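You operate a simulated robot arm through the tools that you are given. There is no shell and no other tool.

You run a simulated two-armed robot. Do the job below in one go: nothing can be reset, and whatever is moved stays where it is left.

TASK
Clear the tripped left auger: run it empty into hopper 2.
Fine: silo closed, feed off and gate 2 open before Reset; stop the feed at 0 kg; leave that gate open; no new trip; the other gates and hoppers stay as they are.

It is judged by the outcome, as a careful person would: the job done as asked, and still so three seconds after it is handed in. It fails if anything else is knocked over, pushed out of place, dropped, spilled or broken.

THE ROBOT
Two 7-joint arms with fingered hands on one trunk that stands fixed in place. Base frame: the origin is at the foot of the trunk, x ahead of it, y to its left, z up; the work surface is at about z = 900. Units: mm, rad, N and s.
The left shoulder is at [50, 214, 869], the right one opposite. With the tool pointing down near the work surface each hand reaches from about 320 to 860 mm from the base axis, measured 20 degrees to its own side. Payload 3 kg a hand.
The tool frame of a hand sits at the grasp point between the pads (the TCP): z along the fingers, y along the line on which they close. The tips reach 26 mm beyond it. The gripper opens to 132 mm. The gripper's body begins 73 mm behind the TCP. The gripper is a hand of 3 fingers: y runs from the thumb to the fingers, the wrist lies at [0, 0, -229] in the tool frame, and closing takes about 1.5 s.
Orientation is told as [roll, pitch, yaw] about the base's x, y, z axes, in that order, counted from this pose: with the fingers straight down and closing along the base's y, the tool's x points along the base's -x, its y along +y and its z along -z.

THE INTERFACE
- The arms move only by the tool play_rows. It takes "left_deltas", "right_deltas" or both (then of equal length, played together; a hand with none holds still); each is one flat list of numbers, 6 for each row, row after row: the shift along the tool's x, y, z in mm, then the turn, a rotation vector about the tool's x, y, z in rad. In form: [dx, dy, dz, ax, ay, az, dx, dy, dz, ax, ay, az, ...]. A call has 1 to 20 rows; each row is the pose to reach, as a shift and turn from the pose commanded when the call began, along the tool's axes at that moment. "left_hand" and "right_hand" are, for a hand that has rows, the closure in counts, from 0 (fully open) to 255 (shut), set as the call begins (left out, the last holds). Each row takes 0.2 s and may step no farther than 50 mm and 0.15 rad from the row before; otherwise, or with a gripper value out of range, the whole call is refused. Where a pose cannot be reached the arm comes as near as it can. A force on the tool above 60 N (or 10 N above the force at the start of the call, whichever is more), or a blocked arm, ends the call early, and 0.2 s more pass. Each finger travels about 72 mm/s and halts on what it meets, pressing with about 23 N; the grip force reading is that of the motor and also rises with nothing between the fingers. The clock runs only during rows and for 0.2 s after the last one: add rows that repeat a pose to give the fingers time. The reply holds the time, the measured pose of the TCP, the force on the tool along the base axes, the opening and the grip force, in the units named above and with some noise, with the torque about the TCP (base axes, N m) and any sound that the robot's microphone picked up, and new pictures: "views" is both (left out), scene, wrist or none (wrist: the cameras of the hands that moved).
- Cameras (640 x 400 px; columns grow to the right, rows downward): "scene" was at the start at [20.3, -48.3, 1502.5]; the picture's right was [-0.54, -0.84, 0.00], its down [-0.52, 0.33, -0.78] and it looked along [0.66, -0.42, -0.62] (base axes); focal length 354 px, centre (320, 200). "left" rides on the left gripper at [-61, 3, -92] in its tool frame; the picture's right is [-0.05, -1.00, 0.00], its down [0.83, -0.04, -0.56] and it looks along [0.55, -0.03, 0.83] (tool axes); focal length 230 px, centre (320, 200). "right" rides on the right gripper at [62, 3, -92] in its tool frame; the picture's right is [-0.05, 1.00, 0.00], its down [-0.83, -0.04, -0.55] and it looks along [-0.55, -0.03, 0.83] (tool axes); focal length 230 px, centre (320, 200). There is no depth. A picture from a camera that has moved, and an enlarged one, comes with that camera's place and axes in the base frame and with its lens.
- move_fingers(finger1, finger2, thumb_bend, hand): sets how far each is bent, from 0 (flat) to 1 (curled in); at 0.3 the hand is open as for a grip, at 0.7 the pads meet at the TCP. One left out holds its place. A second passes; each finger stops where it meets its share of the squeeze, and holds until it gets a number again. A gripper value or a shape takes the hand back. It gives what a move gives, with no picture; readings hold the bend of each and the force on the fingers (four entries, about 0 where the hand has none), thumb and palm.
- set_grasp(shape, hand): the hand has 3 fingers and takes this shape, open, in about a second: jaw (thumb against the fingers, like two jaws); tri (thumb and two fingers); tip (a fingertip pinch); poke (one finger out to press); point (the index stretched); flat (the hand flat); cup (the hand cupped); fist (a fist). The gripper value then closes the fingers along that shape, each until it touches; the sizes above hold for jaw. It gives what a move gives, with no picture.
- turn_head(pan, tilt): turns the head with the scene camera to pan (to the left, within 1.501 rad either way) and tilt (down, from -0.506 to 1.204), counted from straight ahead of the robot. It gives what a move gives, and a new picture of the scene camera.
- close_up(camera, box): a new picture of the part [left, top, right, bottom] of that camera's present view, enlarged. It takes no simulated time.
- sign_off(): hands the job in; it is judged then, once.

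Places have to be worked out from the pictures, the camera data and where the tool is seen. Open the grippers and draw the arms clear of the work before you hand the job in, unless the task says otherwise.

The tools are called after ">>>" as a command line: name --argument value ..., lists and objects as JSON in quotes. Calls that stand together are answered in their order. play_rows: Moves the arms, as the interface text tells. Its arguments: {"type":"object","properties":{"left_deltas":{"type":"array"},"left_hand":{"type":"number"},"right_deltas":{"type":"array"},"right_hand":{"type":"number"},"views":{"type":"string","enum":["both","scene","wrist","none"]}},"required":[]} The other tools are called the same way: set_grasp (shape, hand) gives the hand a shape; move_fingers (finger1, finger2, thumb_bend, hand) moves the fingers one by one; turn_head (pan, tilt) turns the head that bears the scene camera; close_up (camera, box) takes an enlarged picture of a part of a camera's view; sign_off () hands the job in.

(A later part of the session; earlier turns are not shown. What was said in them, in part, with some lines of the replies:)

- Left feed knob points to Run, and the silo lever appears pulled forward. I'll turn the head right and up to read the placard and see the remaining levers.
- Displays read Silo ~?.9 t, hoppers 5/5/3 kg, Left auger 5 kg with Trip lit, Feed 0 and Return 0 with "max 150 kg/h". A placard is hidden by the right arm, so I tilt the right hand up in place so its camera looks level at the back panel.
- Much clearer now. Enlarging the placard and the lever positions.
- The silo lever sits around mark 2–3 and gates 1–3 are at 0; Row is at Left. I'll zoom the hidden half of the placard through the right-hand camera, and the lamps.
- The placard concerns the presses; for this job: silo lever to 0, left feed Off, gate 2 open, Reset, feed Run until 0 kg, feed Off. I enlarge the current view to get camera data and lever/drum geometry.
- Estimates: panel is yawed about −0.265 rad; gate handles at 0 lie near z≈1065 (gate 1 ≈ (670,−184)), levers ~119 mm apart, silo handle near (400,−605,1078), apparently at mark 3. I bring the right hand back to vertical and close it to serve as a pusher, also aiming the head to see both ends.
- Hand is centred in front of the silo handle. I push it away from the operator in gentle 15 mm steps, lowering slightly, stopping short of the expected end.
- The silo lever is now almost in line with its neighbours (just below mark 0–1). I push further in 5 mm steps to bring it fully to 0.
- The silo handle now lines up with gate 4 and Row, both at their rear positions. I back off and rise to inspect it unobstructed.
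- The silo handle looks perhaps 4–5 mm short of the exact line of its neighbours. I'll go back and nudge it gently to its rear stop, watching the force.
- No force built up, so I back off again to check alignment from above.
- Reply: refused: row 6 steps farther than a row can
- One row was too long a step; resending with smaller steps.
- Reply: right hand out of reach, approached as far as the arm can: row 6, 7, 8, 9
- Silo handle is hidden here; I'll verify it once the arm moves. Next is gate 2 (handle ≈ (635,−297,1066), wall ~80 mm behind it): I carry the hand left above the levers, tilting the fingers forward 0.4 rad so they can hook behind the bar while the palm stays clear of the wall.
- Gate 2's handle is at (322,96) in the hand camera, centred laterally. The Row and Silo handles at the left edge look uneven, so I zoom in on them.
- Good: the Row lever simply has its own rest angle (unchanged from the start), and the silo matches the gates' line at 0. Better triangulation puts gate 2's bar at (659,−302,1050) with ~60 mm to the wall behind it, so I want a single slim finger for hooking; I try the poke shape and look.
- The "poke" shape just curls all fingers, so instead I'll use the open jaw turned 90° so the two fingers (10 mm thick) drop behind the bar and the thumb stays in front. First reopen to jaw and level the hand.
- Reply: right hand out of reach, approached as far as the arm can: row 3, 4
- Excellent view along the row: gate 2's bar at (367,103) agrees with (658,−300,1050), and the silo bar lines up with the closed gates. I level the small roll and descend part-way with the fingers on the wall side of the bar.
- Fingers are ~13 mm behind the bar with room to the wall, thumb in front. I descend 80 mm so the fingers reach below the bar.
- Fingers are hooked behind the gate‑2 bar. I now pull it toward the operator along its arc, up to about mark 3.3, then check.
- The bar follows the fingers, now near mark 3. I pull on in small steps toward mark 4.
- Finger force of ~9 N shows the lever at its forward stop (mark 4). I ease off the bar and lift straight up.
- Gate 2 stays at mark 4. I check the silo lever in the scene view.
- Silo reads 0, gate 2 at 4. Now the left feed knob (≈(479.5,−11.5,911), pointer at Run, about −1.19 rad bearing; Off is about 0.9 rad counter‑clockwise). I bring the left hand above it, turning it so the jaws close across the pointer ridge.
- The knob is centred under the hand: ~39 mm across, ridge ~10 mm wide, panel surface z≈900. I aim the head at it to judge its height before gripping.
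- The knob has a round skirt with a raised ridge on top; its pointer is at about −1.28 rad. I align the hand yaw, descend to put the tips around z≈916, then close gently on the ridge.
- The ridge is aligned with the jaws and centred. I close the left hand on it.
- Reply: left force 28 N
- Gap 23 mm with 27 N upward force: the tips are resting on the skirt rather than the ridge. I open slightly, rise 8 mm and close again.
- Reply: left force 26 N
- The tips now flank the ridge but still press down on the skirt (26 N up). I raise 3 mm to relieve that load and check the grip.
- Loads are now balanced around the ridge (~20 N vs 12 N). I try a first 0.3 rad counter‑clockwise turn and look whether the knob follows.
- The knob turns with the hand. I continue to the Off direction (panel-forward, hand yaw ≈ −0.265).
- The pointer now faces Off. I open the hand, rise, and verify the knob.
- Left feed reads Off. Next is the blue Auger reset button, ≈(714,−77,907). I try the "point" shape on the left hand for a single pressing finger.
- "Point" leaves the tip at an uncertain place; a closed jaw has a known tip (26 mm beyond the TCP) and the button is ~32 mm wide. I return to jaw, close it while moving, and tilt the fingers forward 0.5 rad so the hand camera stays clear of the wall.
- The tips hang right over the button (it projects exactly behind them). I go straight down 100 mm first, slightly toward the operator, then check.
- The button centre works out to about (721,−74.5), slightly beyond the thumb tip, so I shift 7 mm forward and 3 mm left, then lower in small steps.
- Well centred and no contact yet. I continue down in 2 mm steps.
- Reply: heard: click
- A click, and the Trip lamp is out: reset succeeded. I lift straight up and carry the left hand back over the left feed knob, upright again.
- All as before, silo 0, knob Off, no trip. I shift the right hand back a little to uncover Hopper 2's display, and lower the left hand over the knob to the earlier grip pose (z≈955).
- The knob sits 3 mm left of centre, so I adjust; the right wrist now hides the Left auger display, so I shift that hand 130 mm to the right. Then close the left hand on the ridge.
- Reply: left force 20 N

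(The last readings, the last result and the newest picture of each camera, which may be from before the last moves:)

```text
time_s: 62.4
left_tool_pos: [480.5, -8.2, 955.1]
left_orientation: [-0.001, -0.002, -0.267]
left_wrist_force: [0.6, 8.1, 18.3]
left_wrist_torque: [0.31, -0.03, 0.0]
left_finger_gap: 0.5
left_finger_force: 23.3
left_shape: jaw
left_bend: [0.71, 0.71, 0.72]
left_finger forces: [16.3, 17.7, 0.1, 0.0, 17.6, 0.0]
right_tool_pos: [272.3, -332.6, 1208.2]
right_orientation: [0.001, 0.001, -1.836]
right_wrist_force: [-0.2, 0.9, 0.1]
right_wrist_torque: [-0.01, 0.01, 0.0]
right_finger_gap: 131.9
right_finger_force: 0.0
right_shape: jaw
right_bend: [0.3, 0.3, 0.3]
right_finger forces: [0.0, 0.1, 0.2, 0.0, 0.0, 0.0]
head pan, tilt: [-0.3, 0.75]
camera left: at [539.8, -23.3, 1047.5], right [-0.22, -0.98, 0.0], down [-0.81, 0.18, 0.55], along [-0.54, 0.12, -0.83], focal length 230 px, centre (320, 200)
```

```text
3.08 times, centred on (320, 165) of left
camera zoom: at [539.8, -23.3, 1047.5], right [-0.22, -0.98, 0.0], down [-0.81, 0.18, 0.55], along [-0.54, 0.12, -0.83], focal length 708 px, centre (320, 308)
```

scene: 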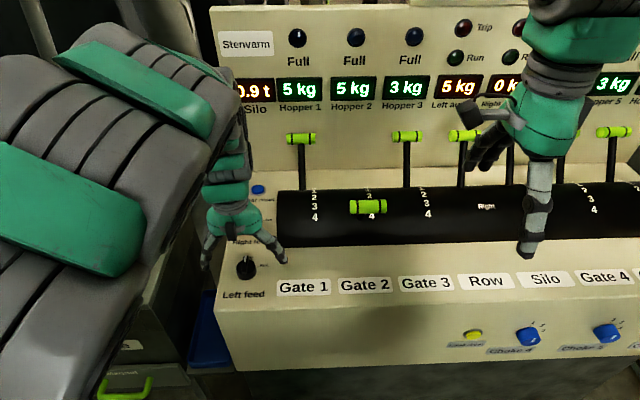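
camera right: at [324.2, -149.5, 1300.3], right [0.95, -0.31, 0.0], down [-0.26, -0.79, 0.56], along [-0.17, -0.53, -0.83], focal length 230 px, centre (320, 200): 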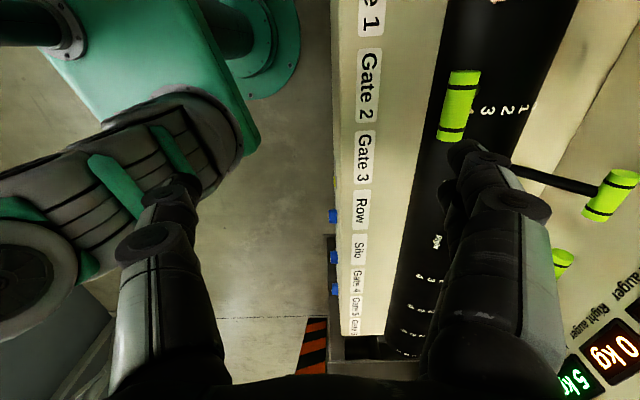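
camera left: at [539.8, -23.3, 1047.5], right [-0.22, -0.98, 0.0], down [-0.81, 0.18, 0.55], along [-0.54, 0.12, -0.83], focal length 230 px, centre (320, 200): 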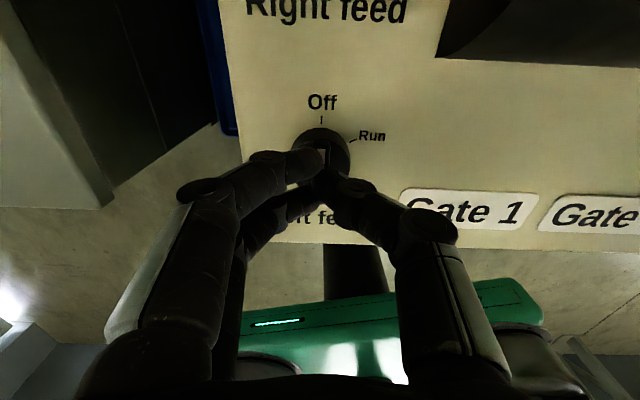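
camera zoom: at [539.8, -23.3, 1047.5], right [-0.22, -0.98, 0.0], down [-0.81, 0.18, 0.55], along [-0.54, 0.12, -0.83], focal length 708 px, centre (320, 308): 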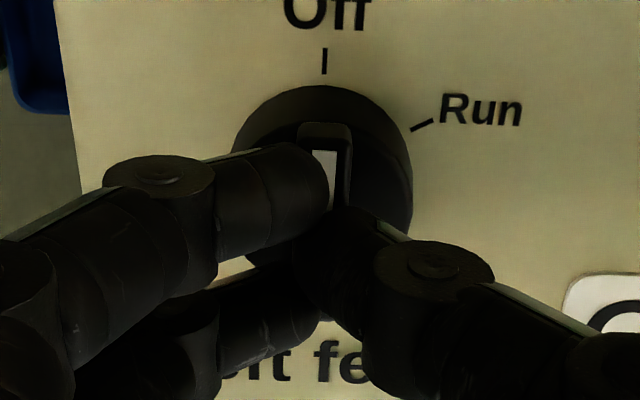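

Gripped with the pointer at Off; all left-hand displays are visible. I turn the knob clockwise to Run and watch.

>>> play_rows --left_deltas '[0, 0, 0, 0, 0, 0.145, 0, 0, 0, 0, 0, 0.29, 0, 0, 0, 0, 0, 0.435, 0, 0, 0, 0, 0, 0.58, 0, 0, 0, 0, 0, 0.725, 0, 0, 0, 0, 0, 0.87, 0, 0, 0, 0, 0, 1.01]' --views "both"

>>> close_up --camera "scene" --box '[220, 0, 560, 220]'

```text
time_s: 64.0
left_tool_pos: [478.9, -8.9, 954.2]
left_orientation: [0.002, 0.0, -1.28]
left_wrist_force: [0.3, 19.0, 35.4]
left_wrist_torque: [0.47, -0.06, -0.01]
left_finger_gap: 0.9
left_finger_force: 22.8
left_shape: jaw
left_bend: [0.71, 0.71, 0.72]
left_finger forces: [20.6, 21.5, 0.0, 0.1, 28.0, 0.0]
right_tool_pos: [271.4, -332.8, 1209.5]
right_orientation: [0.002, -0.001, -1.835]
right_wrist_force: [-0.4, -0.4, -0.1]
right_wrist_torque: [-0.01, 0.02, 0.01]
right_finger_gap: 131.6
right_finger_force: 0.1
right_shape: jaw
right_bend: [0.3, 0.3, 0.3]
right_finger forces: [0.1, 0.0, 0.0, 0.0, 0.1, 0.0]
head pan, tilt: [-0.3, 0.75]
camera left: at [499.6, -68.8, 1047.2], right [-0.94, -0.33, 0.0], down [-0.28, 0.78, 0.56], along [-0.19, 0.52, -0.83], focal length 230 px, centre (320, 200)
```

scene: 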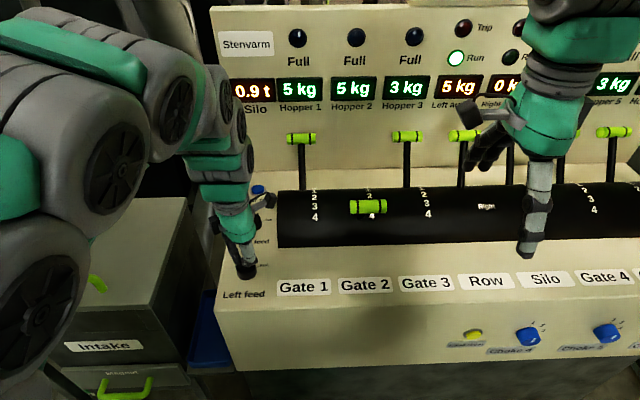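
left: 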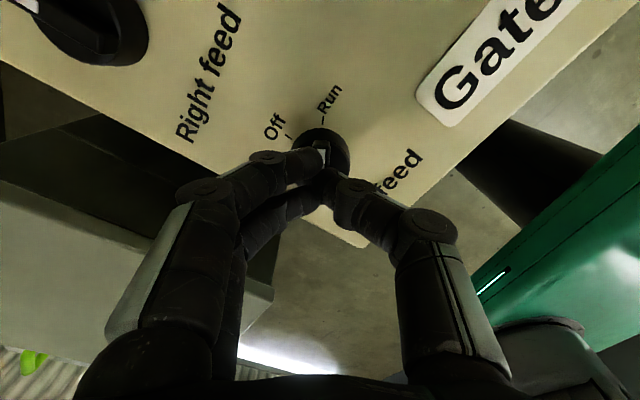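

```text
1.82 times, centred on (390, 110) of scene
camera zoom: at [26.7, -26.1, 1495.6], right [-0.3, -0.96, 0.0], down [-0.65, 0.2, -0.73], along [0.7, -0.22, -0.68], focal length 644 px, centre (193, 364)
```

zoom: 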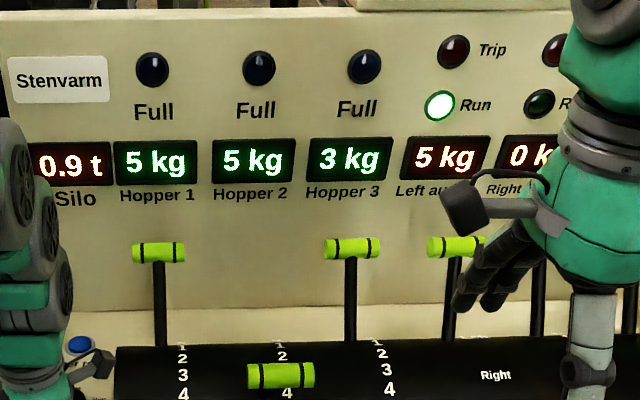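

The Run lamp is lit. I ease the hand up 1 mm and wait 1 s holding the knob, watching the displays.

>>> play_rows --left_deltas '[0, 0, -1, 0, 0, 0, 0, 0, -1, 0, 0, 0, 0, 0, -1, 0, 0, 0, 0, 0, -1, 0, 0, 0]' --views "scene"

>>> close_up --camera "scene" --box '[220, 0, 560, 220]'

```text
time_s: 65.0
left_tool_pos: [478.5, -8.7, 955.4]
left_orientation: [0.0, 0.001, -1.279]
left_wrist_force: [5.1, 16.9, 8.5]
left_wrist_torque: [0.47, -0.21, 0.0]
left_finger_gap: 0.2
left_finger_force: 23.0
left_shape: jaw
left_bend: [0.71, 0.71, 0.72]
left_finger forces: [15.7, 17.3, 0.0, 0.0, 14.0, 0.0]
right_tool_pos: [271.9, -333.5, 1209.2]
right_orientation: [0.001, 0.0, -1.835]
right_wrist_force: [0.0, 0.1, 0.1]
right_wrist_torque: [0.0, 0.0, -0.02]
right_finger_gap: 132.1
right_finger_force: 0.1
right_shape: jaw
right_bend: [0.3, 0.3, 0.3]
right_finger forces: [0.0, 0.0, 0.1, 0.1, 0.0, 0.1]
head pan, tilt: [-0.3, 0.75]
```

scene: 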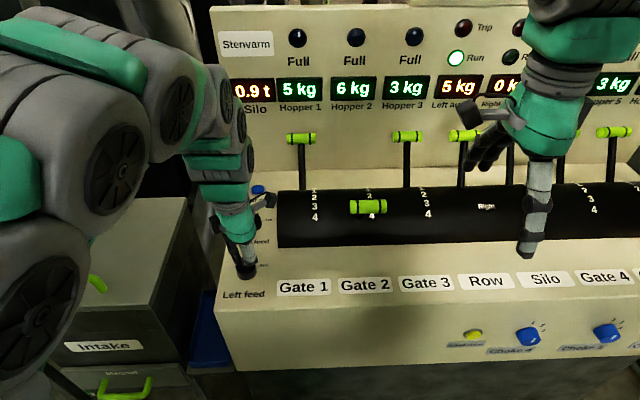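

```text
1.82 times, centred on (390, 110) of scene
camera zoom: at [27.0, -26.1, 1495.6], right [-0.3, -0.96, 0.0], down [-0.65, 0.2, -0.73], along [0.7, -0.22, -0.68], focal length 644 px, centre (193, 364)
```

zoom: 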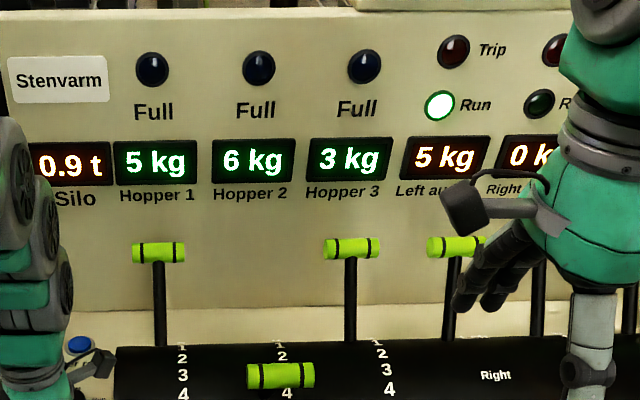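

Hopper 2 already shows 6 kg with no trip. I keep holding for two more seconds.

>>> play_rows --left_deltas '[0, 0, 0, 0, 0, 0, 0, 0, 0, 0, 0, 0, 0, 0, 0, 0, 0, 0, 0, 0, 0, 0, 0, 0, 0, 0, 0, 0, 0, 0, 0, 0, 0, 0, 0, 0, 0, 0, 0, 0, 0, 0, 0, 0, 0, 0, 0, 0]' --views "scene"

>>> close_up --camera "scene" --box '[220, 0, 560, 220]'

```text
time_s: 66.8
left_tool_pos: [479.5, -10.0, 956.2]
left_orientation: [0.0, -0.001, -1.277]
left_wrist_force: [1.9, 12.3, 3.2]
left_wrist_torque: [0.35, -0.08, -0.02]
left_finger_gap: 0.3
left_finger_force: 22.9
left_shape: jaw
left_bend: [0.71, 0.71, 0.72]
left_finger forces: [12.2, 13.0, 0.1, 0.0, 14.6, 0.0]
right_tool_pos: [271.9, -333.1, 1208.1]
right_orientation: [0.0, -0.001, -1.836]
right_wrist_force: [-0.2, 0.6, -0.5]
right_wrist_torque: [0.0, -0.01, 0.02]
right_finger_gap: 131.9
right_finger_force: 0.1
right_shape: jaw
right_bend: [0.3, 0.3, 0.3]
right_finger forces: [0.0, 0.1, 0.1, 0.1, 0.0, 0.1]
head pan, tilt: [-0.3, 0.75]
```

scene: 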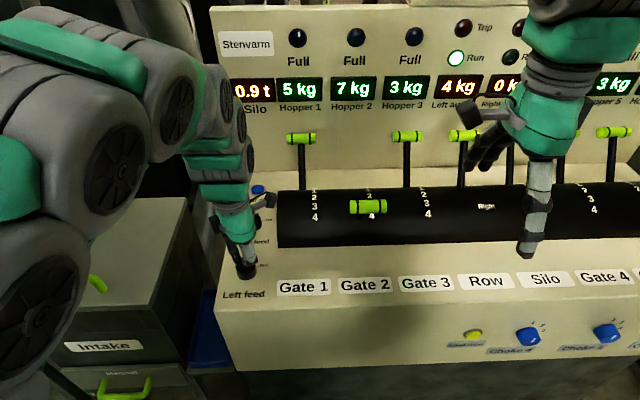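

```text
1.82 times, centred on (390, 110) of scene
camera zoom: at [27.0, -26.2, 1495.6], right [-0.3, -0.96, 0.0], down [-0.65, 0.2, -0.73], along [0.7, -0.22, -0.68], focal length 644 px, centre (193, 364)
```

zoom: 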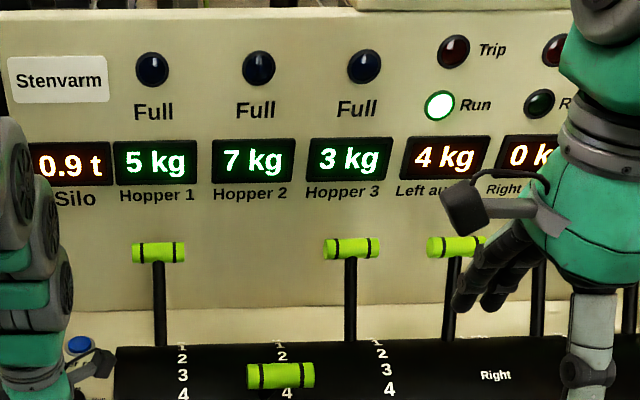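

Left auger 4 kg, hopper 2 at 7 kg. Holding on for another ~2 s.

>>> play_rows --left_deltas '[0, 0, 0, 0, 0, 0, 0, 0, 0, 0, 0, 0, 0, 0, 0, 0, 0, 0, 0, 0, 0, 0, 0, 0, 0, 0, 0, 0, 0, 0, 0, 0, 0, 0, 0, 0, 0, 0, 0, 0, 0, 0, 0, 0, 0, 0, 0, 0]' --views "none"

>>> close_up --camera "scene" --box '[220, 0, 560, 220]'

```text
time_s: 68.6
left_tool_pos: [479.2, -10.4, 954.5]
left_orientation: [0.0, 0.0, -1.28]
left_wrist_force: [2.3, 10.0, 1.9]
left_wrist_torque: [0.23, -0.11, -0.02]
left_finger_gap: 0.0
left_finger_force: 23.3
left_shape: jaw
left_bend: [0.71, 0.71, 0.72]
left_finger forces: [11.9, 12.6, 0.0, 0.1, 14.5, 0.1]
right_tool_pos: [272.6, -331.9, 1208.6]
right_orientation: [0.0, 0.0, -1.835]
right_wrist_force: [-0.6, -0.6, -0.4]
right_wrist_torque: [0.03, 0.01, 0.02]
right_finger_gap: 131.8
right_finger_force: 0.1
right_shape: jaw
right_bend: [0.3, 0.3, 0.3]
right_finger forces: [0.0, 0.1, 0.0, 0.0, 0.0, 0.1]
head pan, tilt: [-0.3, 0.75]
```

```text
1.82 times, centred on (390, 110) of scene
camera zoom: at [27.0, -26.2, 1495.6], right [-0.3, -0.96, 0.0], down [-0.65, 0.2, -0.73], along [0.7, -0.22, -0.68], focal length 644 px, centre (193, 364)
```

zoom: 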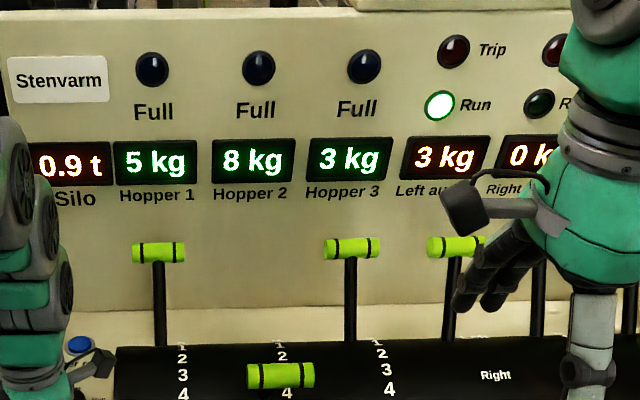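

3 kg left, ~0.55 kg/s. Holding another 1.8 s.

>>> play_rows --left_deltas '[0, 0, 0, 0, 0, 0, 0, 0, 0, 0, 0, 0, 0, 0, 0, 0, 0, 0, 0, 0, 0, 0, 0, 0, 0, 0, 0, 0, 0, 0, 0, 0, 0, 0, 0, 0, 0, 0, 0, 0, 0, 0, 0, 0, 0, 0, 0, 0]' --views "none"

>>> close_up --camera "scene" --box '[220, 0, 560, 220]'

```text
time_s: 70.4
left_tool_pos: [479.4, -10.5, 954.9]
left_orientation: [-0.001, 0.001, -1.278]
left_wrist_force: [2.9, 9.3, 1.2]
left_wrist_torque: [0.27, -0.09, -0.02]
left_finger_gap: 0.0
left_finger_force: 22.3
left_shape: jaw
left_bend: [0.71, 0.71, 0.72]
left_finger forces: [12.0, 12.5, 0.1, 0.0, 14.6, 0.0]
right_tool_pos: [271.7, -331.5, 1208.4]
right_orientation: [0.0, 0.002, -1.835]
right_wrist_force: [-0.5, 0.4, 0.4]
right_wrist_torque: [-0.02, 0.01, 0.0]
right_finger_gap: 131.8
right_finger_force: 0.0
right_shape: jaw
right_bend: [0.3, 0.3, 0.3]
right_finger forces: [0.0, 0.1, 0.1, 0.0, 0.0, 0.0]
head pan, tilt: [-0.3, 0.75]
```

```text
1.82 times, centred on (390, 110) of scene
camera zoom: at [27.0, -26.3, 1495.6], right [-0.3, -0.96, 0.0], down [-0.65, 0.2, -0.73], along [0.7, -0.22, -0.68], focal length 644 px, centre (193, 364)
```

zoom: 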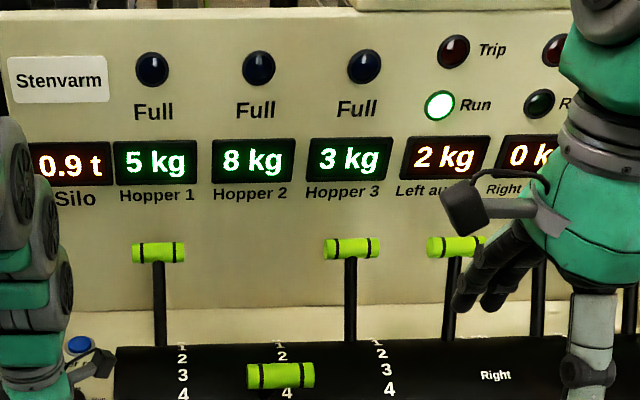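

2 kg left, still running normally. Another 1.6 s.

>>> play_rows --left_deltas '[0, 0, 0, 0, 0, 0, 0, 0, 0, 0, 0, 0, 0, 0, 0, 0, 0, 0, 0, 0, 0, 0, 0, 0, 0, 0, 0, 0, 0, 0, 0, 0, 0, 0, 0, 0, 0, 0, 0, 0, 0, 0]' --views "none"

>>> close_up --camera "scene" --box '[220, 0, 560, 220]'

```text
time_s: 72.0
left_tool_pos: [478.9, -9.7, 955.7]
left_orientation: [0.0, 0.0, -1.279]
left_wrist_force: [1.9, 9.1, 1.3]
left_wrist_torque: [0.25, -0.07, 0.0]
left_finger_gap: 0.3
left_finger_force: 23.3
left_shape: jaw
left_bend: [0.71, 0.71, 0.72]
left_finger forces: [11.9, 12.3, 0.0, 0.0, 14.7, 0.0]
right_tool_pos: [271.7, -332.5, 1208.9]
right_orientation: [0.0, 0.0, -1.834]
right_wrist_force: [0.6, 0.0, 0.2]
right_wrist_torque: [-0.04, -0.01, 0.01]
right_finger_gap: 132.0
right_finger_force: 0.1
right_shape: jaw
right_bend: [0.3, 0.3, 0.3]
right_finger forces: [0.0, 0.1, 0.0, 0.0, 0.0, 0.1]
head pan, tilt: [-0.3, 0.75]
```

```text
1.82 times, centred on (390, 110) of scene
camera zoom: at [27.0, -26.3, 1495.6], right [-0.3, -0.96, 0.0], down [-0.65, 0.2, -0.73], along [0.7, -0.22, -0.68], focal length 644 px, centre (193, 364)
```

zoom: 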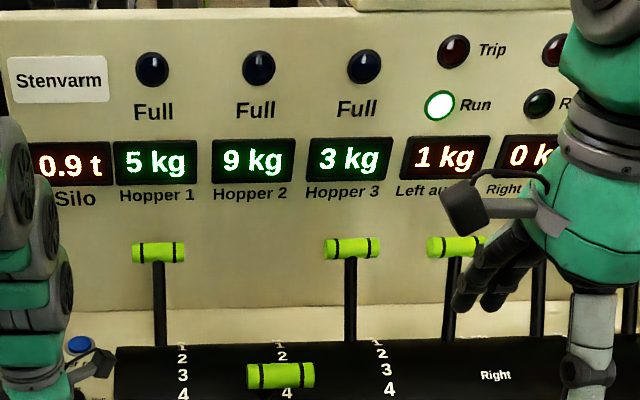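

1 kg left. Now short steps of ~0.6 s.

>>> play_rows --left_deltas '[0, 0, 0, 0, 0, 0, 0, 0, 0, 0, 0, 0, 0, 0, 0, 0, 0, 0]' --views "none"

>>> close_up --camera "scene" --box '[220, 0, 560, 220]'

```text
time_s: 72.8
left_tool_pos: [479.3, -11.1, 955.9]
left_orientation: [-0.002, 0.001, -1.279]
left_wrist_force: [1.9, 8.9, 0.5]
left_wrist_torque: [0.22, -0.08, -0.04]
left_finger_gap: 0.0
left_finger_force: 23.1
left_shape: jaw
left_bend: [0.71, 0.71, 0.72]
left_finger forces: [11.8, 12.5, 0.1, 0.1, 14.6, 0.1]
right_tool_pos: [271.0, -333.0, 1208.7]
right_orientation: [0.0, -0.001, -1.835]
right_wrist_force: [-0.9, 0.7, 0.4]
right_wrist_torque: [0.02, 0.0, 0.0]
right_finger_gap: 131.8
right_finger_force: 0.0
right_shape: jaw
right_bend: [0.3, 0.3, 0.3]
right_finger forces: [0.0, 0.1, 0.0, 0.1, 0.0, 0.1]
head pan, tilt: [-0.3, 0.75]
```

```text
1.82 times, centred on (390, 110) of scene
camera zoom: at [27.0, -26.3, 1495.6], right [-0.3, -0.96, 0.0], down [-0.65, 0.2, -0.73], along [0.7, -0.22, -0.68], focal length 644 px, centre (193, 364)
```

zoom: 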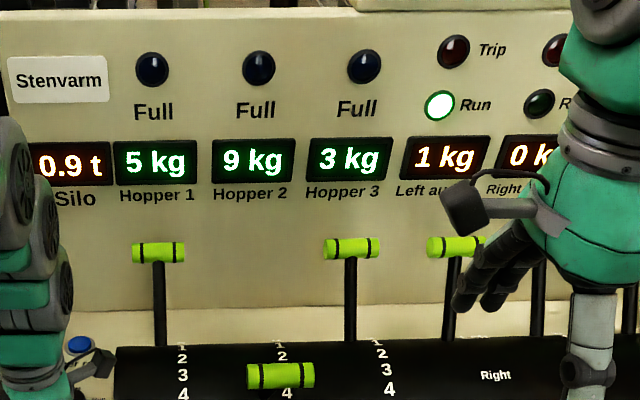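

Still 1 kg; another short wait.

>>> play_rows --left_deltas '[0, 0, 0, 0, 0, 0, 0, 0, 0, 0, 0, 0]' --views "none"

>>> close_up --camera "scene" --box '[220, 0, 560, 220]'

```text
time_s: 73.4
left_tool_pos: [478.6, -11.3, 954.4]
left_orientation: [-0.001, 0.001, -1.278]
left_wrist_force: [1.0, 8.9, 1.0]
left_wrist_torque: [0.23, -0.06, -0.01]
left_finger_gap: 0.2
left_finger_force: 22.8
left_shape: jaw
left_bend: [0.71, 0.71, 0.72]
left_finger forces: [11.7, 12.3, 0.0, 0.0, 14.7, 0.0]
right_tool_pos: [272.6, -332.6, 1209.1]
right_orientation: [0.001, 0.001, -1.834]
right_wrist_force: [0.5, 0.2, -0.8]
right_wrist_torque: [-0.01, 0.01, 0.0]
right_finger_gap: 132.4
right_finger_force: 0.0
right_shape: jaw
right_bend: [0.3, 0.3, 0.3]
right_finger forces: [0.0, 0.0, 0.0, 0.0, 0.0, 0.0]
head pan, tilt: [-0.3, 0.75]
```

```text
1.82 times, centred on (390, 110) of scene
camera zoom: at [27.0, -26.3, 1495.6], right [-0.3, -0.96, 0.0], down [-0.65, 0.2, -0.73], along [0.7, -0.22, -0.68], focal length 644 px, centre (193, 364)
```

zoom: 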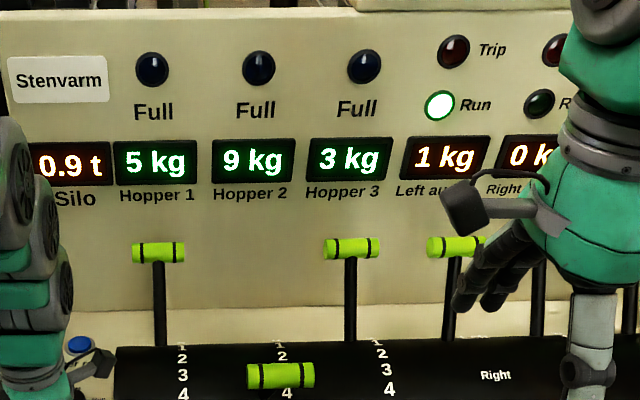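

Still 1 kg, hopper 2 at 9 kg. Another 0.6 s.

>>> play_rows --left_deltas '[0, 0, 0, 0, 0, 0, 0, 0, 0, 0, 0, 0]' --views "none"

>>> close_up --camera "scene" --box '[220, 0, 560, 220]'

```text
time_s: 74.0
left_tool_pos: [478.6, -10.5, 954.7]
left_orientation: [-0.001, 0.0, -1.279]
left_wrist_force: [1.2, 9.6, -0.2]
left_wrist_torque: [0.25, -0.11, -0.05]
left_finger_gap: 0.2
left_finger_force: 23.1
left_shape: jaw
left_bend: [0.71, 0.71, 0.72]
left_finger forces: [11.6, 12.3, 0.1, 0.0, 14.8, 0.1]
right_tool_pos: [271.6, -333.2, 1209.8]
right_orientation: [0.0, 0.0, -1.834]
right_wrist_force: [0.1, -0.1, -0.4]
right_wrist_torque: [0.0, 0.05, -0.01]
right_finger_gap: 132.2
right_finger_force: 0.0
right_shape: jaw
right_bend: [0.3, 0.3, 0.3]
right_finger forces: [0.0, 0.0, 0.1, 0.1, 0.1, 0.1]
head pan, tilt: [-0.3, 0.75]
```

```text
1.82 times, centred on (390, 110) of scene
camera zoom: at [27.0, -26.3, 1495.6], right [-0.3, -0.96, 0.0], down [-0.65, 0.2, -0.73], along [0.7, -0.22, -0.68], focal length 644 px, centre (193, 364)
```

zoom: 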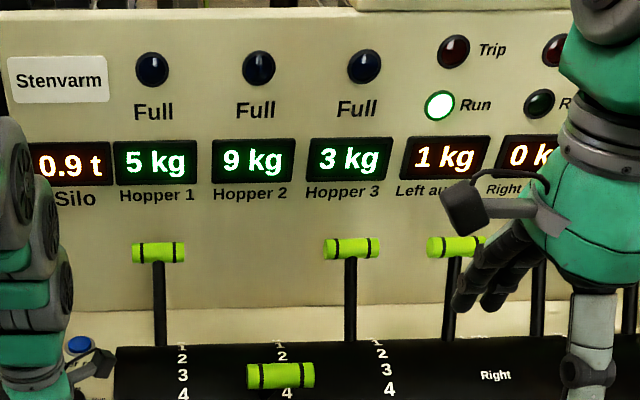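

Still 1 kg shown. Another 0.6 s.

>>> play_rows --left_deltas '[0, 0, 0, 0, 0, 0, 0, 0, 0, 0, 0, 0]' --views "none"

>>> close_up --camera "scene" --box '[220, 0, 560, 220]'

```text
time_s: 74.6
left_tool_pos: [478.4, -11.4, 954.4]
left_orientation: [-0.001, 0.0, -1.28]
left_wrist_force: [1.7, 9.1, 1.4]
left_wrist_torque: [0.19, -0.08, -0.02]
left_finger_gap: 0.0
left_finger_force: 22.8
left_shape: jaw
left_bend: [0.71, 0.71, 0.72]
left_finger forces: [11.7, 12.3, 0.1, 0.1, 14.7, 0.0]
right_tool_pos: [272.0, -332.3, 1207.9]
right_orientation: [0.0, -0.001, -1.835]
right_wrist_force: [0.3, -0.4, 0.0]
right_wrist_torque: [0.01, 0.0, 0.0]
right_finger_gap: 132.1
right_finger_force: 0.1
right_shape: jaw
right_bend: [0.3, 0.3, 0.3]
right_finger forces: [0.1, 0.0, 0.0, 0.1, 0.1, 0.0]
head pan, tilt: [-0.3, 0.75]
```

```text
1.82 times, centred on (390, 110) of scene
camera zoom: at [27.0, -26.3, 1495.6], right [-0.3, -0.96, 0.0], down [-0.65, 0.2, -0.73], along [0.7, -0.22, -0.68], focal length 644 px, centre (193, 364)
```

zoom: 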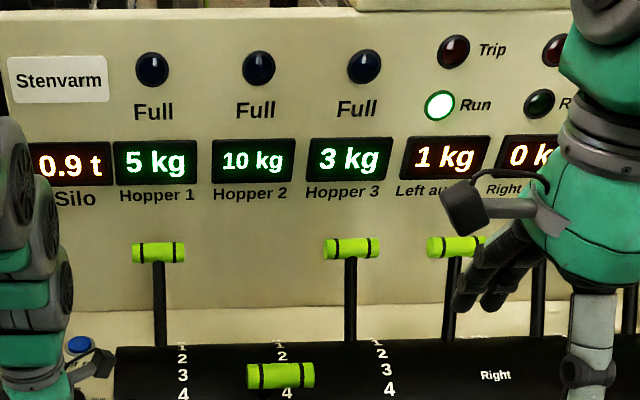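

Hopper 2 at 10 kg, auger still 1. Another 0.6 s.

>>> play_rows --left_deltas '[0, 0, 0, 0, 0, 0, 0, 0, 0, 0, 0, 0]' --views "none"

>>> close_up --camera "scene" --box '[220, 0, 560, 220]'

```text
time_s: 75.2
left_tool_pos: [478.9, -10.8, 954.5]
left_orientation: [0.002, -0.001, -1.278]
left_wrist_force: [2.0, 8.2, 0.8]
left_wrist_torque: [0.2, -0.11, -0.03]
left_finger_gap: 0.3
left_finger_force: 22.8
left_shape: jaw
left_bend: [0.71, 0.71, 0.72]
left_finger forces: [11.8, 12.2, 0.0, 0.0, 14.7, 0.0]
right_tool_pos: [272.8, -332.7, 1208.7]
right_orientation: [-0.001, -0.002, -1.834]
right_wrist_force: [-0.9, -0.7, 0.4]
right_wrist_torque: [0.0, -0.01, -0.03]
right_finger_gap: 131.8
right_finger_force: 0.0
right_shape: jaw
right_bend: [0.3, 0.3, 0.3]
right_finger forces: [0.1, 0.0, 0.1, 0.0, 0.0, 0.0]
head pan, tilt: [-0.3, 0.75]
```

```text
1.82 times, centred on (390, 110) of scene
camera zoom: at [27.0, -26.3, 1495.6], right [-0.3, -0.96, 0.0], down [-0.65, 0.2, -0.73], along [0.7, -0.22, -0.68], focal length 644 px, centre (193, 364)
```

zoom: 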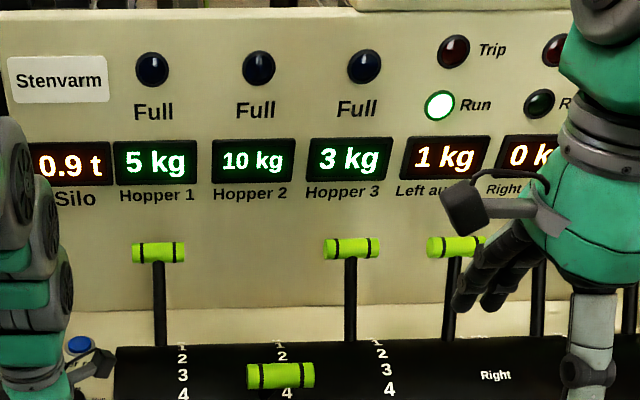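

Still 1 kg (it may be rounding up). I continue in short steps.

>>> play_rows --left_deltas '[0, 0, 0, 0, 0, 0, 0, 0, 0, 0, 0, 0]' --views "none"

>>> close_up --camera "scene" --box '[220, 0, 560, 220]'

```text
time_s: 75.8
left_tool_pos: [478.9, -10.4, 954.7]
left_orientation: [0.0, 0.0, -1.279]
left_wrist_force: [2.1, 8.7, 0.4]
left_wrist_torque: [0.25, -0.08, 0.01]
left_finger_gap: 0.1
left_finger_force: 23.2
left_shape: jaw
left_bend: [0.71, 0.71, 0.72]
left_finger forces: [11.8, 12.2, 0.1, 0.0, 14.6, 0.0]
right_tool_pos: [271.9, -331.7, 1208.9]
right_orientation: [0.0, 0.001, -1.835]
right_wrist_force: [-1.4, 0.3, 0.6]
right_wrist_torque: [-0.03, 0.02, 0.04]
right_finger_gap: 131.8
right_finger_force: 0.1
right_shape: jaw
right_bend: [0.3, 0.3, 0.3]
right_finger forces: [0.1, 0.1, 0.0, 0.1, 0.0, 0.0]
head pan, tilt: [-0.3, 0.75]
```

```text
1.82 times, centred on (390, 110) of scene
camera zoom: at [27.0, -26.3, 1495.6], right [-0.3, -0.96, 0.0], down [-0.65, 0.2, -0.73], along [0.7, -0.22, -0.68], focal length 644 px, centre (193, 364)
```

zoom: 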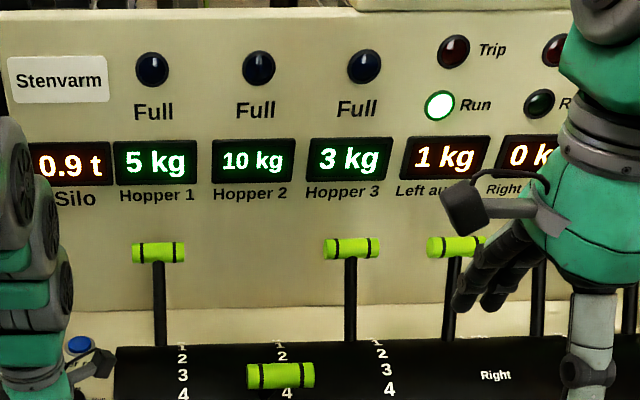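

Still 1 kg and running. Another 0.6 s.

>>> play_rows --left_deltas '[0, 0, 0, 0, 0, 0, 0, 0, 0, 0, 0, 0]' --views "none"

>>> close_up --camera "scene" --box '[220, 0, 560, 220]'

```text
time_s: 76.4
left_tool_pos: [478.8, -10.2, 956.4]
left_orientation: [-0.001, 0.0, -1.28]
left_wrist_force: [2.5, 8.2, 1.0]
left_wrist_torque: [0.29, -0.09, 0.02]
left_finger_gap: 0.0
left_finger_force: 23.1
left_shape: jaw
left_bend: [0.71, 0.71, 0.72]
left_finger forces: [12.0, 12.5, 0.0, 0.0, 14.8, 0.0]
right_tool_pos: [271.9, -332.7, 1209.1]
right_orientation: [0.001, 0.0, -1.835]
right_wrist_force: [-0.2, 0.3, -0.3]
right_wrist_torque: [0.02, -0.03, -0.01]
right_finger_gap: 132.0
right_finger_force: 0.1
right_shape: jaw
right_bend: [0.3, 0.3, 0.3]
right_finger forces: [0.1, 0.1, 0.1, 0.0, 0.0, 0.0]
head pan, tilt: [-0.3, 0.75]
```

```text
1.82 times, centred on (390, 110) of scene
camera zoom: at [27.0, -26.3, 1495.6], right [-0.3, -0.96, 0.0], down [-0.65, 0.2, -0.73], along [0.7, -0.22, -0.68], focal length 644 px, centre (193, 364)
```

zoom: 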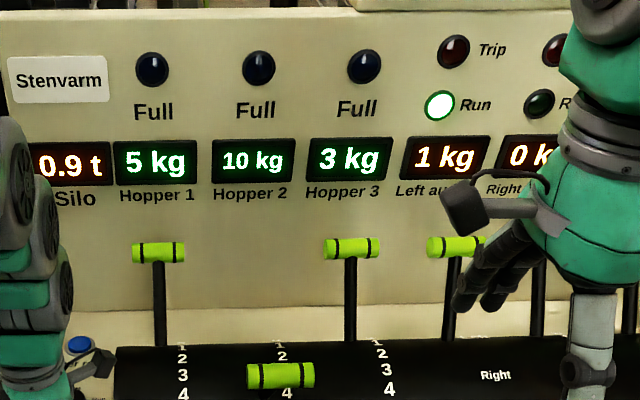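

The emptying slows toward the end. Waiting in 1 s steps.

>>> play_rows --left_deltas '[0, 0, 0, 0, 0, 0, 0, 0, 0, 0, 0, 0, 0, 0, 0, 0, 0, 0, 0, 0, 0, 0, 0, 0]' --views "none"

>>> close_up --camera "scene" --box '[220, 0, 560, 220]'

```text
time_s: 77.4
left_tool_pos: [479.4, -11.4, 955.8]
left_orientation: [0.0, -0.001, -1.279]
left_wrist_force: [2.8, 8.1, 2.0]
left_wrist_torque: [0.21, -0.09, 0.01]
left_finger_gap: 0.0
left_finger_force: 23.0
left_shape: jaw
left_bend: [0.71, 0.71, 0.72]
left_finger forces: [12.0, 12.6, 0.0, 0.1, 14.8, 0.0]
right_tool_pos: [272.8, -332.4, 1209.5]
right_orientation: [0.0, 0.0, -1.836]
right_wrist_force: [0.2, 0.0, 0.2]
right_wrist_torque: [-0.01, -0.01, 0.03]
right_finger_gap: 132.1
right_finger_force: 0.1
right_shape: jaw
right_bend: [0.3, 0.3, 0.3]
right_finger forces: [0.0, 0.0, 0.0, 0.1, 0.1, 0.1]
head pan, tilt: [-0.3, 0.75]
```

```text
1.82 times, centred on (390, 110) of scene
camera zoom: at [27.0, -26.3, 1495.6], right [-0.3, -0.96, 0.0], down [-0.65, 0.2, -0.73], along [0.7, -0.22, -0.68], focal length 644 px, centre (193, 364)
```

zoom: 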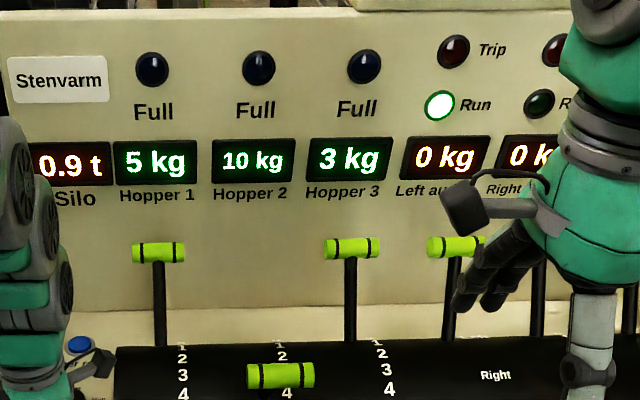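

The Left auger reads 0 kg: I turn the feed knob straight back to Off.

>>> play_rows --left_deltas '[0, 0, 0, 0, 0, -0.149, 0, 0, 0, 0, 0, -0.298, 0, 0, 0, 0, 0, -0.447, 0, 0, 0, 0, 0, -0.596, 0, 0, 0, 0, 0, -0.745, 0, 0, 0, 0, 0, -0.89, 0, 0, 0, 0, 0, -1.015, 0, 0, 0, 0, 0, -1.015]' --views "both"

>>> close_up --camera "scene" --box '[220, 0, 560, 220]'

>>> close_up --camera "left" --box '[240, 100, 400, 230]'

```text
time_s: 79.2
left_tool_pos: [481.0, -9.7, 956.3]
left_orientation: [0.0, -0.001, -0.261]
left_wrist_force: [13.4, 0.0, 5.7]
left_wrist_torque: [0.04, -0.39, -0.01]
left_finger_gap: 0.1
left_finger_force: 23.8
left_shape: jaw
left_bend: [0.7, 0.7, 0.72]
left_finger forces: [11.6, 11.9, 0.0, 0.1, 16.1, 0.0]
right_tool_pos: [272.2, -332.1, 1209.3]
right_orientation: [0.001, -0.001, -1.834]
right_wrist_force: [-0.9, -0.4, -0.2]
right_wrist_torque: [0.02, -0.03, 0.04]
right_finger_gap: 132.0
right_finger_force: 0.0
right_shape: jaw
right_bend: [0.3, 0.3, 0.3]
right_finger forces: [0.0, 0.0, 0.0, 0.0, 0.1, 0.0]
head pan, tilt: [-0.3, 0.75]
camera left: at [539.9, -23.7, 1048.5], right [-0.21, -0.98, 0.0], down [-0.81, 0.17, 0.55], along [-0.54, 0.12, -0.83], focal length 230 px, centre (320, 200)
```

scene: 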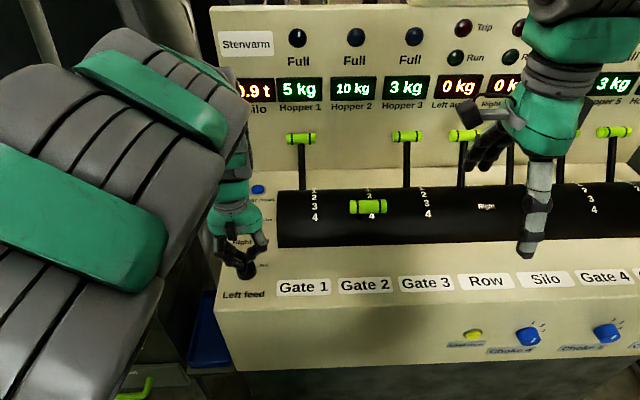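
left: 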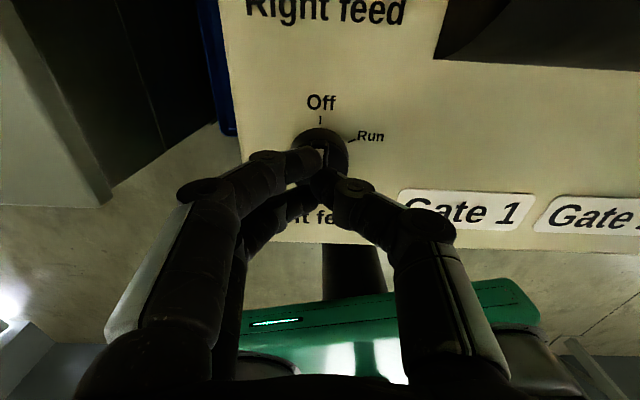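

```text
1.82 times, centred on (390, 110) of scene
camera zoom: at [27.1, -26.4, 1495.6], right [-0.3, -0.96, 0.0], down [-0.65, 0.2, -0.73], along [0.7, -0.22, -0.68], focal length 644 px, centre (193, 364)
```

zoom: 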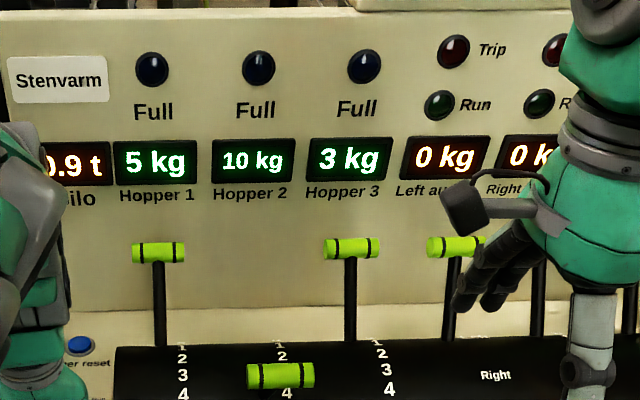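

```text
3.08 times, centred on (320, 165) of left
camera zoom: at [539.9, -23.7, 1048.5], right [-0.21, -0.98, 0.0], down [-0.81, 0.17, 0.55], along [-0.54, 0.12, -0.83], focal length 708 px, centre (320, 308)
```

zoom: 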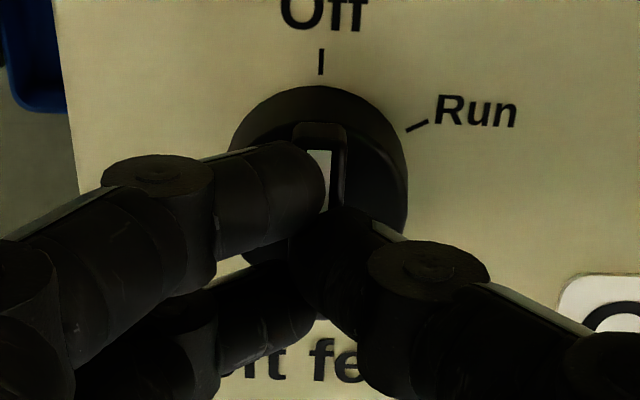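

Run lamp is off, no trip, auger 0 kg, hopper 2 at 10 kg, hoppers 1 and 3 unchanged. I open the left hand, lift it clear and draw both arms back.

>>> play_rows --left_deltas '[0, 0, 0, 0, 0, 0, 0, 0, 0, 0, 0, 0, 0, 0, 0, 0, 0, 0, 0, 0, 0, 0, 0, 0, 0, 0, 0, 0, 0, 0, 0, 0, -20, 0, 0, 0, 0, 0, -55, 0, 0, 0, 0, 0, -95, 0, 0, 0, 0, 0, -140, 0, 0, 0, 20, 15, -185, 0, 0, 0, 45, 30, -220, 0, 0, 0, 45, 30, -220, 0, 0, 0]' --left_hand 0 --views "both"

>>> close_up --camera "scene" --box '[200, 0, 640, 320]'

>>> close_up --camera "left" --box '[220, 40, 420, 200]'

```text
refused: row 10 steps farther than a row can; nothing moved
```

```text
1.25 times, centred on (420, 160) of scene
camera zoom: at [27.1, -26.4, 1495.6], right [-0.3, -0.96, 0.0], down [-0.65, 0.2, -0.73], along [0.7, -0.22, -0.68], focal length 443 px, centre (195, 250)
```

zoom: 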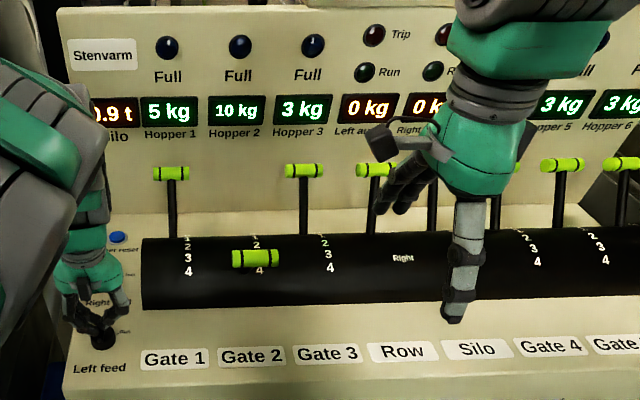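

```text
2.50 times, centred on (320, 120) of left
camera zoom: at [539.9, -23.7, 1048.5], right [-0.21, -0.98, 0.0], down [-0.81, 0.17, 0.55], along [-0.54, 0.12, -0.83], focal length 575 px, centre (320, 400)
```

zoom: 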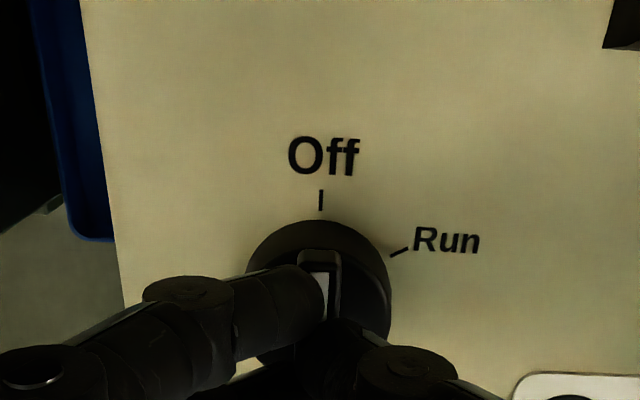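

Resending with smaller steps.

>>> play_rows --left_deltas '[0, 0, 0, 0, 0, 0, 0, 0, 0, 0, 0, 0, 0, 0, 0, 0, 0, 0, 0, 0, 0, 0, 0, 0, 0, 0, 0, 0, 0, 0, 0, 0, -20, 0, 0, 0, 0, 0, -55, 0, 0, 0, 0, 0, -95, 0, 0, 0, 0, 0, -135, 0, 0, 0, 15, 10, -170, 0, 0, 0, 35, 25, -205, 0, 0, 0, 35, 25, -205, 0, 0, 0]' --left_hand 0 --views "both"

>>> close_up --camera "scene" --box '[200, 0, 640, 320]'

>>> close_up --camera "left" --box '[220, 40, 420, 200]'

```text
time_s: 81.8
left_tool_pos: [453.4, 22.0, 1161.5]
left_orientation: [0.001, 0.001, -0.266]
left_wrist_force: [-0.2, 0.5, 0.2]
left_wrist_torque: [-0.02, -0.01, 0.03]
left_finger_gap: 131.8
left_finger_force: 0.2
left_shape: jaw
left_bend: [0.3, 0.3, 0.3]
left_finger forces: [0.0, 0.0, 0.0, 0.0, 0.0, 0.0]
right_tool_pos: [271.9, -333.0, 1208.3]
right_orientation: [0.0, 0.001, -1.837]
right_wrist_force: [-0.8, -0.7, 0.1]
right_wrist_torque: [0.02, 0.01, 0.01]
right_finger_gap: 132.0
right_finger_force: 0.0
right_shape: jaw
right_bend: [0.3, 0.3, 0.3]
right_finger forces: [0.1, 0.0, 0.0, 0.1, 0.0, 0.0]
head pan, tilt: [-0.3, 0.75]
camera left: at [513.6, 8.6, 1254.2], right [-0.21, -0.98, 0.0], down [-0.81, 0.18, 0.56], along [-0.54, 0.12, -0.83], focal length 230 px, centre (320, 200)
```

scene: 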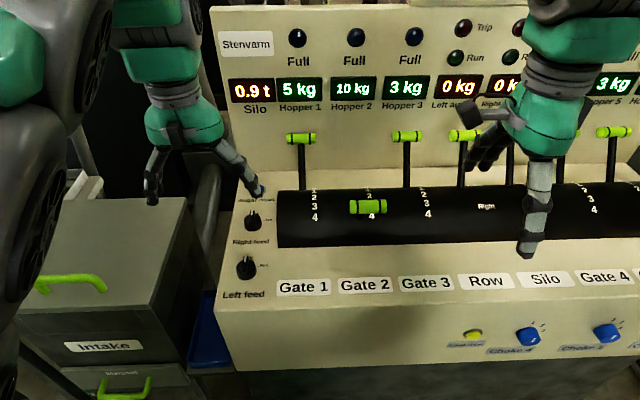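
left: 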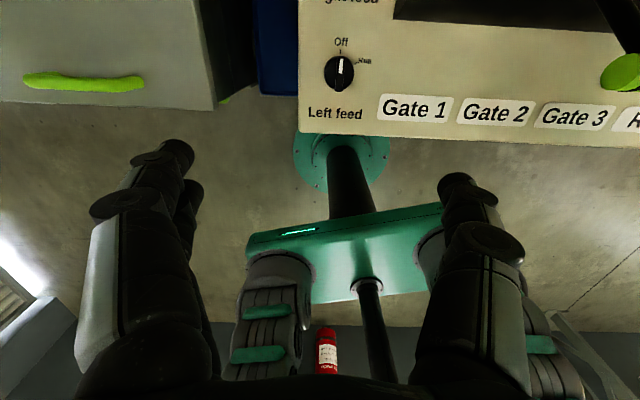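

```text
1.25 times, centred on (420, 160) of scene
camera zoom: at [27.0, -26.4, 1495.6], right [-0.3, -0.96, 0.0], down [-0.65, 0.2, -0.73], along [0.7, -0.22, -0.68], focal length 443 px, centre (195, 250)
```

zoom: 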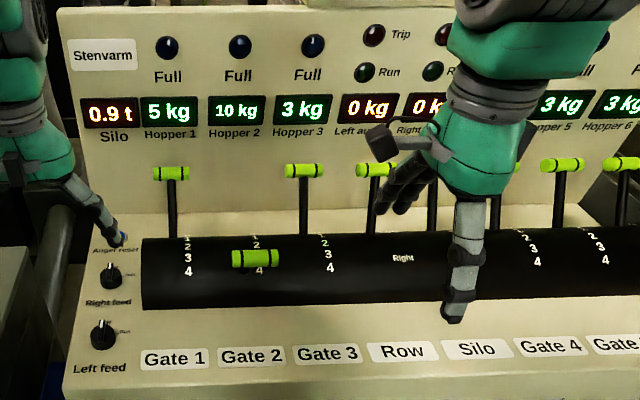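

```text
2.50 times, centred on (320, 120) of left
camera zoom: at [513.6, 8.6, 1254.2], right [-0.21, -0.98, 0.0], down [-0.81, 0.18, 0.56], along [-0.54, 0.12, -0.83], focal length 575 px, centre (320, 400)
```

zoom: 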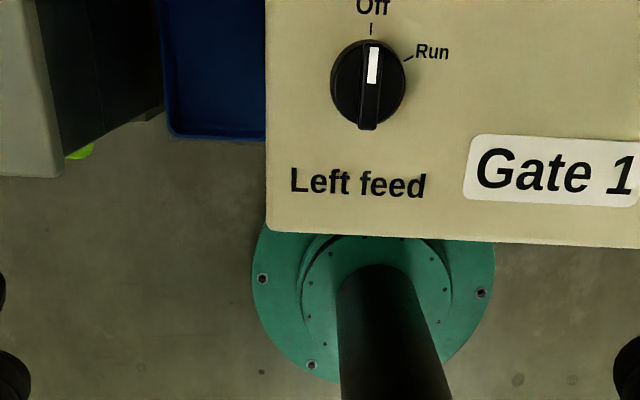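

Knob at Off, gate 2 open at 4, silo at 0, other levers unchanged. I draw the left arm a bit further back, clear of the panel, and take a last look.

>>> play_rows --left_deltas '[25, 20, -10, 0, 0, 0, 50, 40, -20, 0, 0, 0, 75, 60, -30, 0, 0, 0, 75, 60, -30, 0, 0, 0]' --right_deltas '[0, -12, -5, 0, 0, 0, 0, -25, -10, 0, 0, 0, 0, -40, -15, 0, 0, 0, 0, -40, -15, 0, 0, 0]' --views "both"

>>> close_up --camera "scene" --box '[200, 0, 640, 320]'

```text
time_s: 82.8
left_tool_pos: [394.1, 100.0, 1190.7]
left_orientation: [0.0, 0.0, -0.266]
left_wrist_force: [1.6, -0.1, -0.7]
left_wrist_torque: [0.02, 0.01, 0.0]
left_finger_gap: 131.7
left_finger_force: 0.1
left_shape: jaw
left_bend: [0.3, 0.3, 0.3]
left_finger forces: [0.0, 0.0, 0.0, 0.0, 0.1, 0.0]
right_tool_pos: [234.4, -323.4, 1222.0]
right_orientation: [0.001, -0.001, -1.834]
right_wrist_force: [-0.2, -1.1, -0.2]
right_wrist_torque: [0.04, 0.0, -0.01]
right_finger_gap: 132.2
right_finger_force: 0.0
right_shape: jaw
right_bend: [0.3, 0.3, 0.3]
right_finger forces: [0.0, 0.0, 0.0, 0.0, 0.0, 0.0]
head pan, tilt: [-0.3, 0.75]
camera right: at [251.9, -264.2, 1314.2], right [0.95, -0.31, 0.0], down [-0.26, -0.79, 0.56], along [-0.17, -0.53, -0.83], focal length 230 px, centre (320, 200)
camera left: at [455.5, 85.2, 1282.8], right [-0.21, -0.98, 0.0], down [-0.81, 0.18, 0.56], along [-0.54, 0.12, -0.83], focal length 230 px, centre (320, 200)
```

scene: 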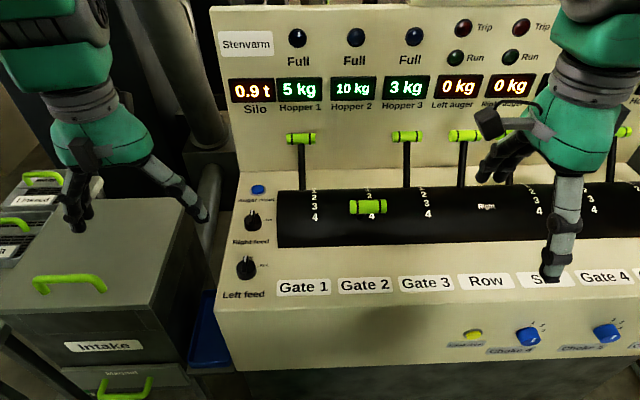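
right: 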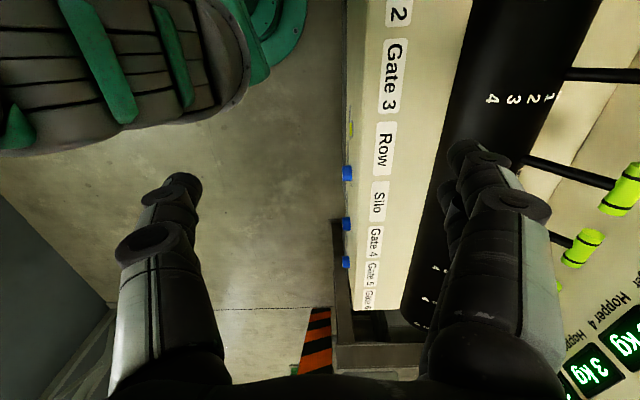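
left: 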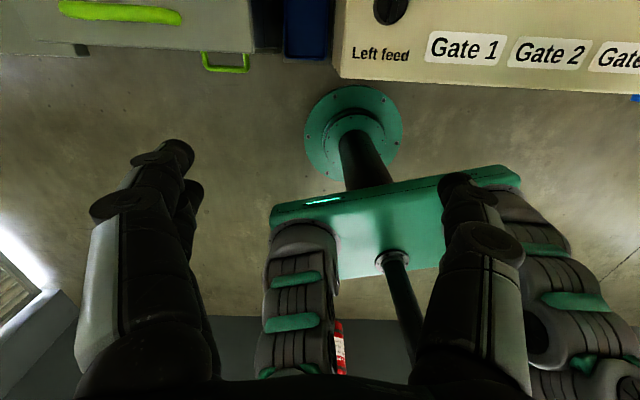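

```text
1.25 times, centred on (420, 160) of scene
camera zoom: at [27.0, -26.4, 1495.6], right [-0.3, -0.96, 0.0], down [-0.65, 0.2, -0.73], along [0.7, -0.22, -0.68], focal length 443 px, centre (195, 250)
```

zoom: 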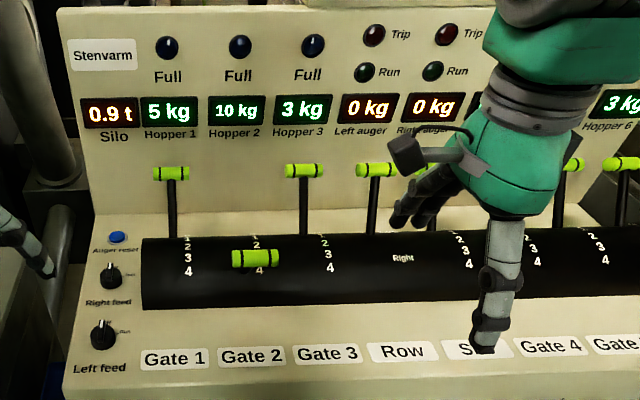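

Left auger 0 kg, no trip, both feeds Off, gate 2 at 4, silo closed, hopper 2 holds 10 kg, hoppers 1 and 3 are unchanged, and both hands are open and clear. Handing in.

>>> sign_off

```text
The job is handed in.
```

The left auger is cleared: it reads 0 kg, and its grain went into hopper 2, which rose from 5 kg to 10 kg.

- **Before Reset:** the silo was at 0, the left feed was Off and gate 2 was at mark 4. Reset clicked and the Trip lamp went out.
- **Run:** the feed ran about 15 seconds without a trip. I turned it back to Off as soon as the auger showed 0 kg, and the Run lamp went out.
- **State at hand-in:** gate 2 is still open at mark 4 and the silo is at 0. I moved no other gate or the Row lever. Hoppers 1 and 3 still read 5 kg and 3 kg, and both hands are open and clear of the panel.

The silo's closed position was judged by eye: its lever lines up with the closed gate levers, and nothing on the panel confirms it separately.
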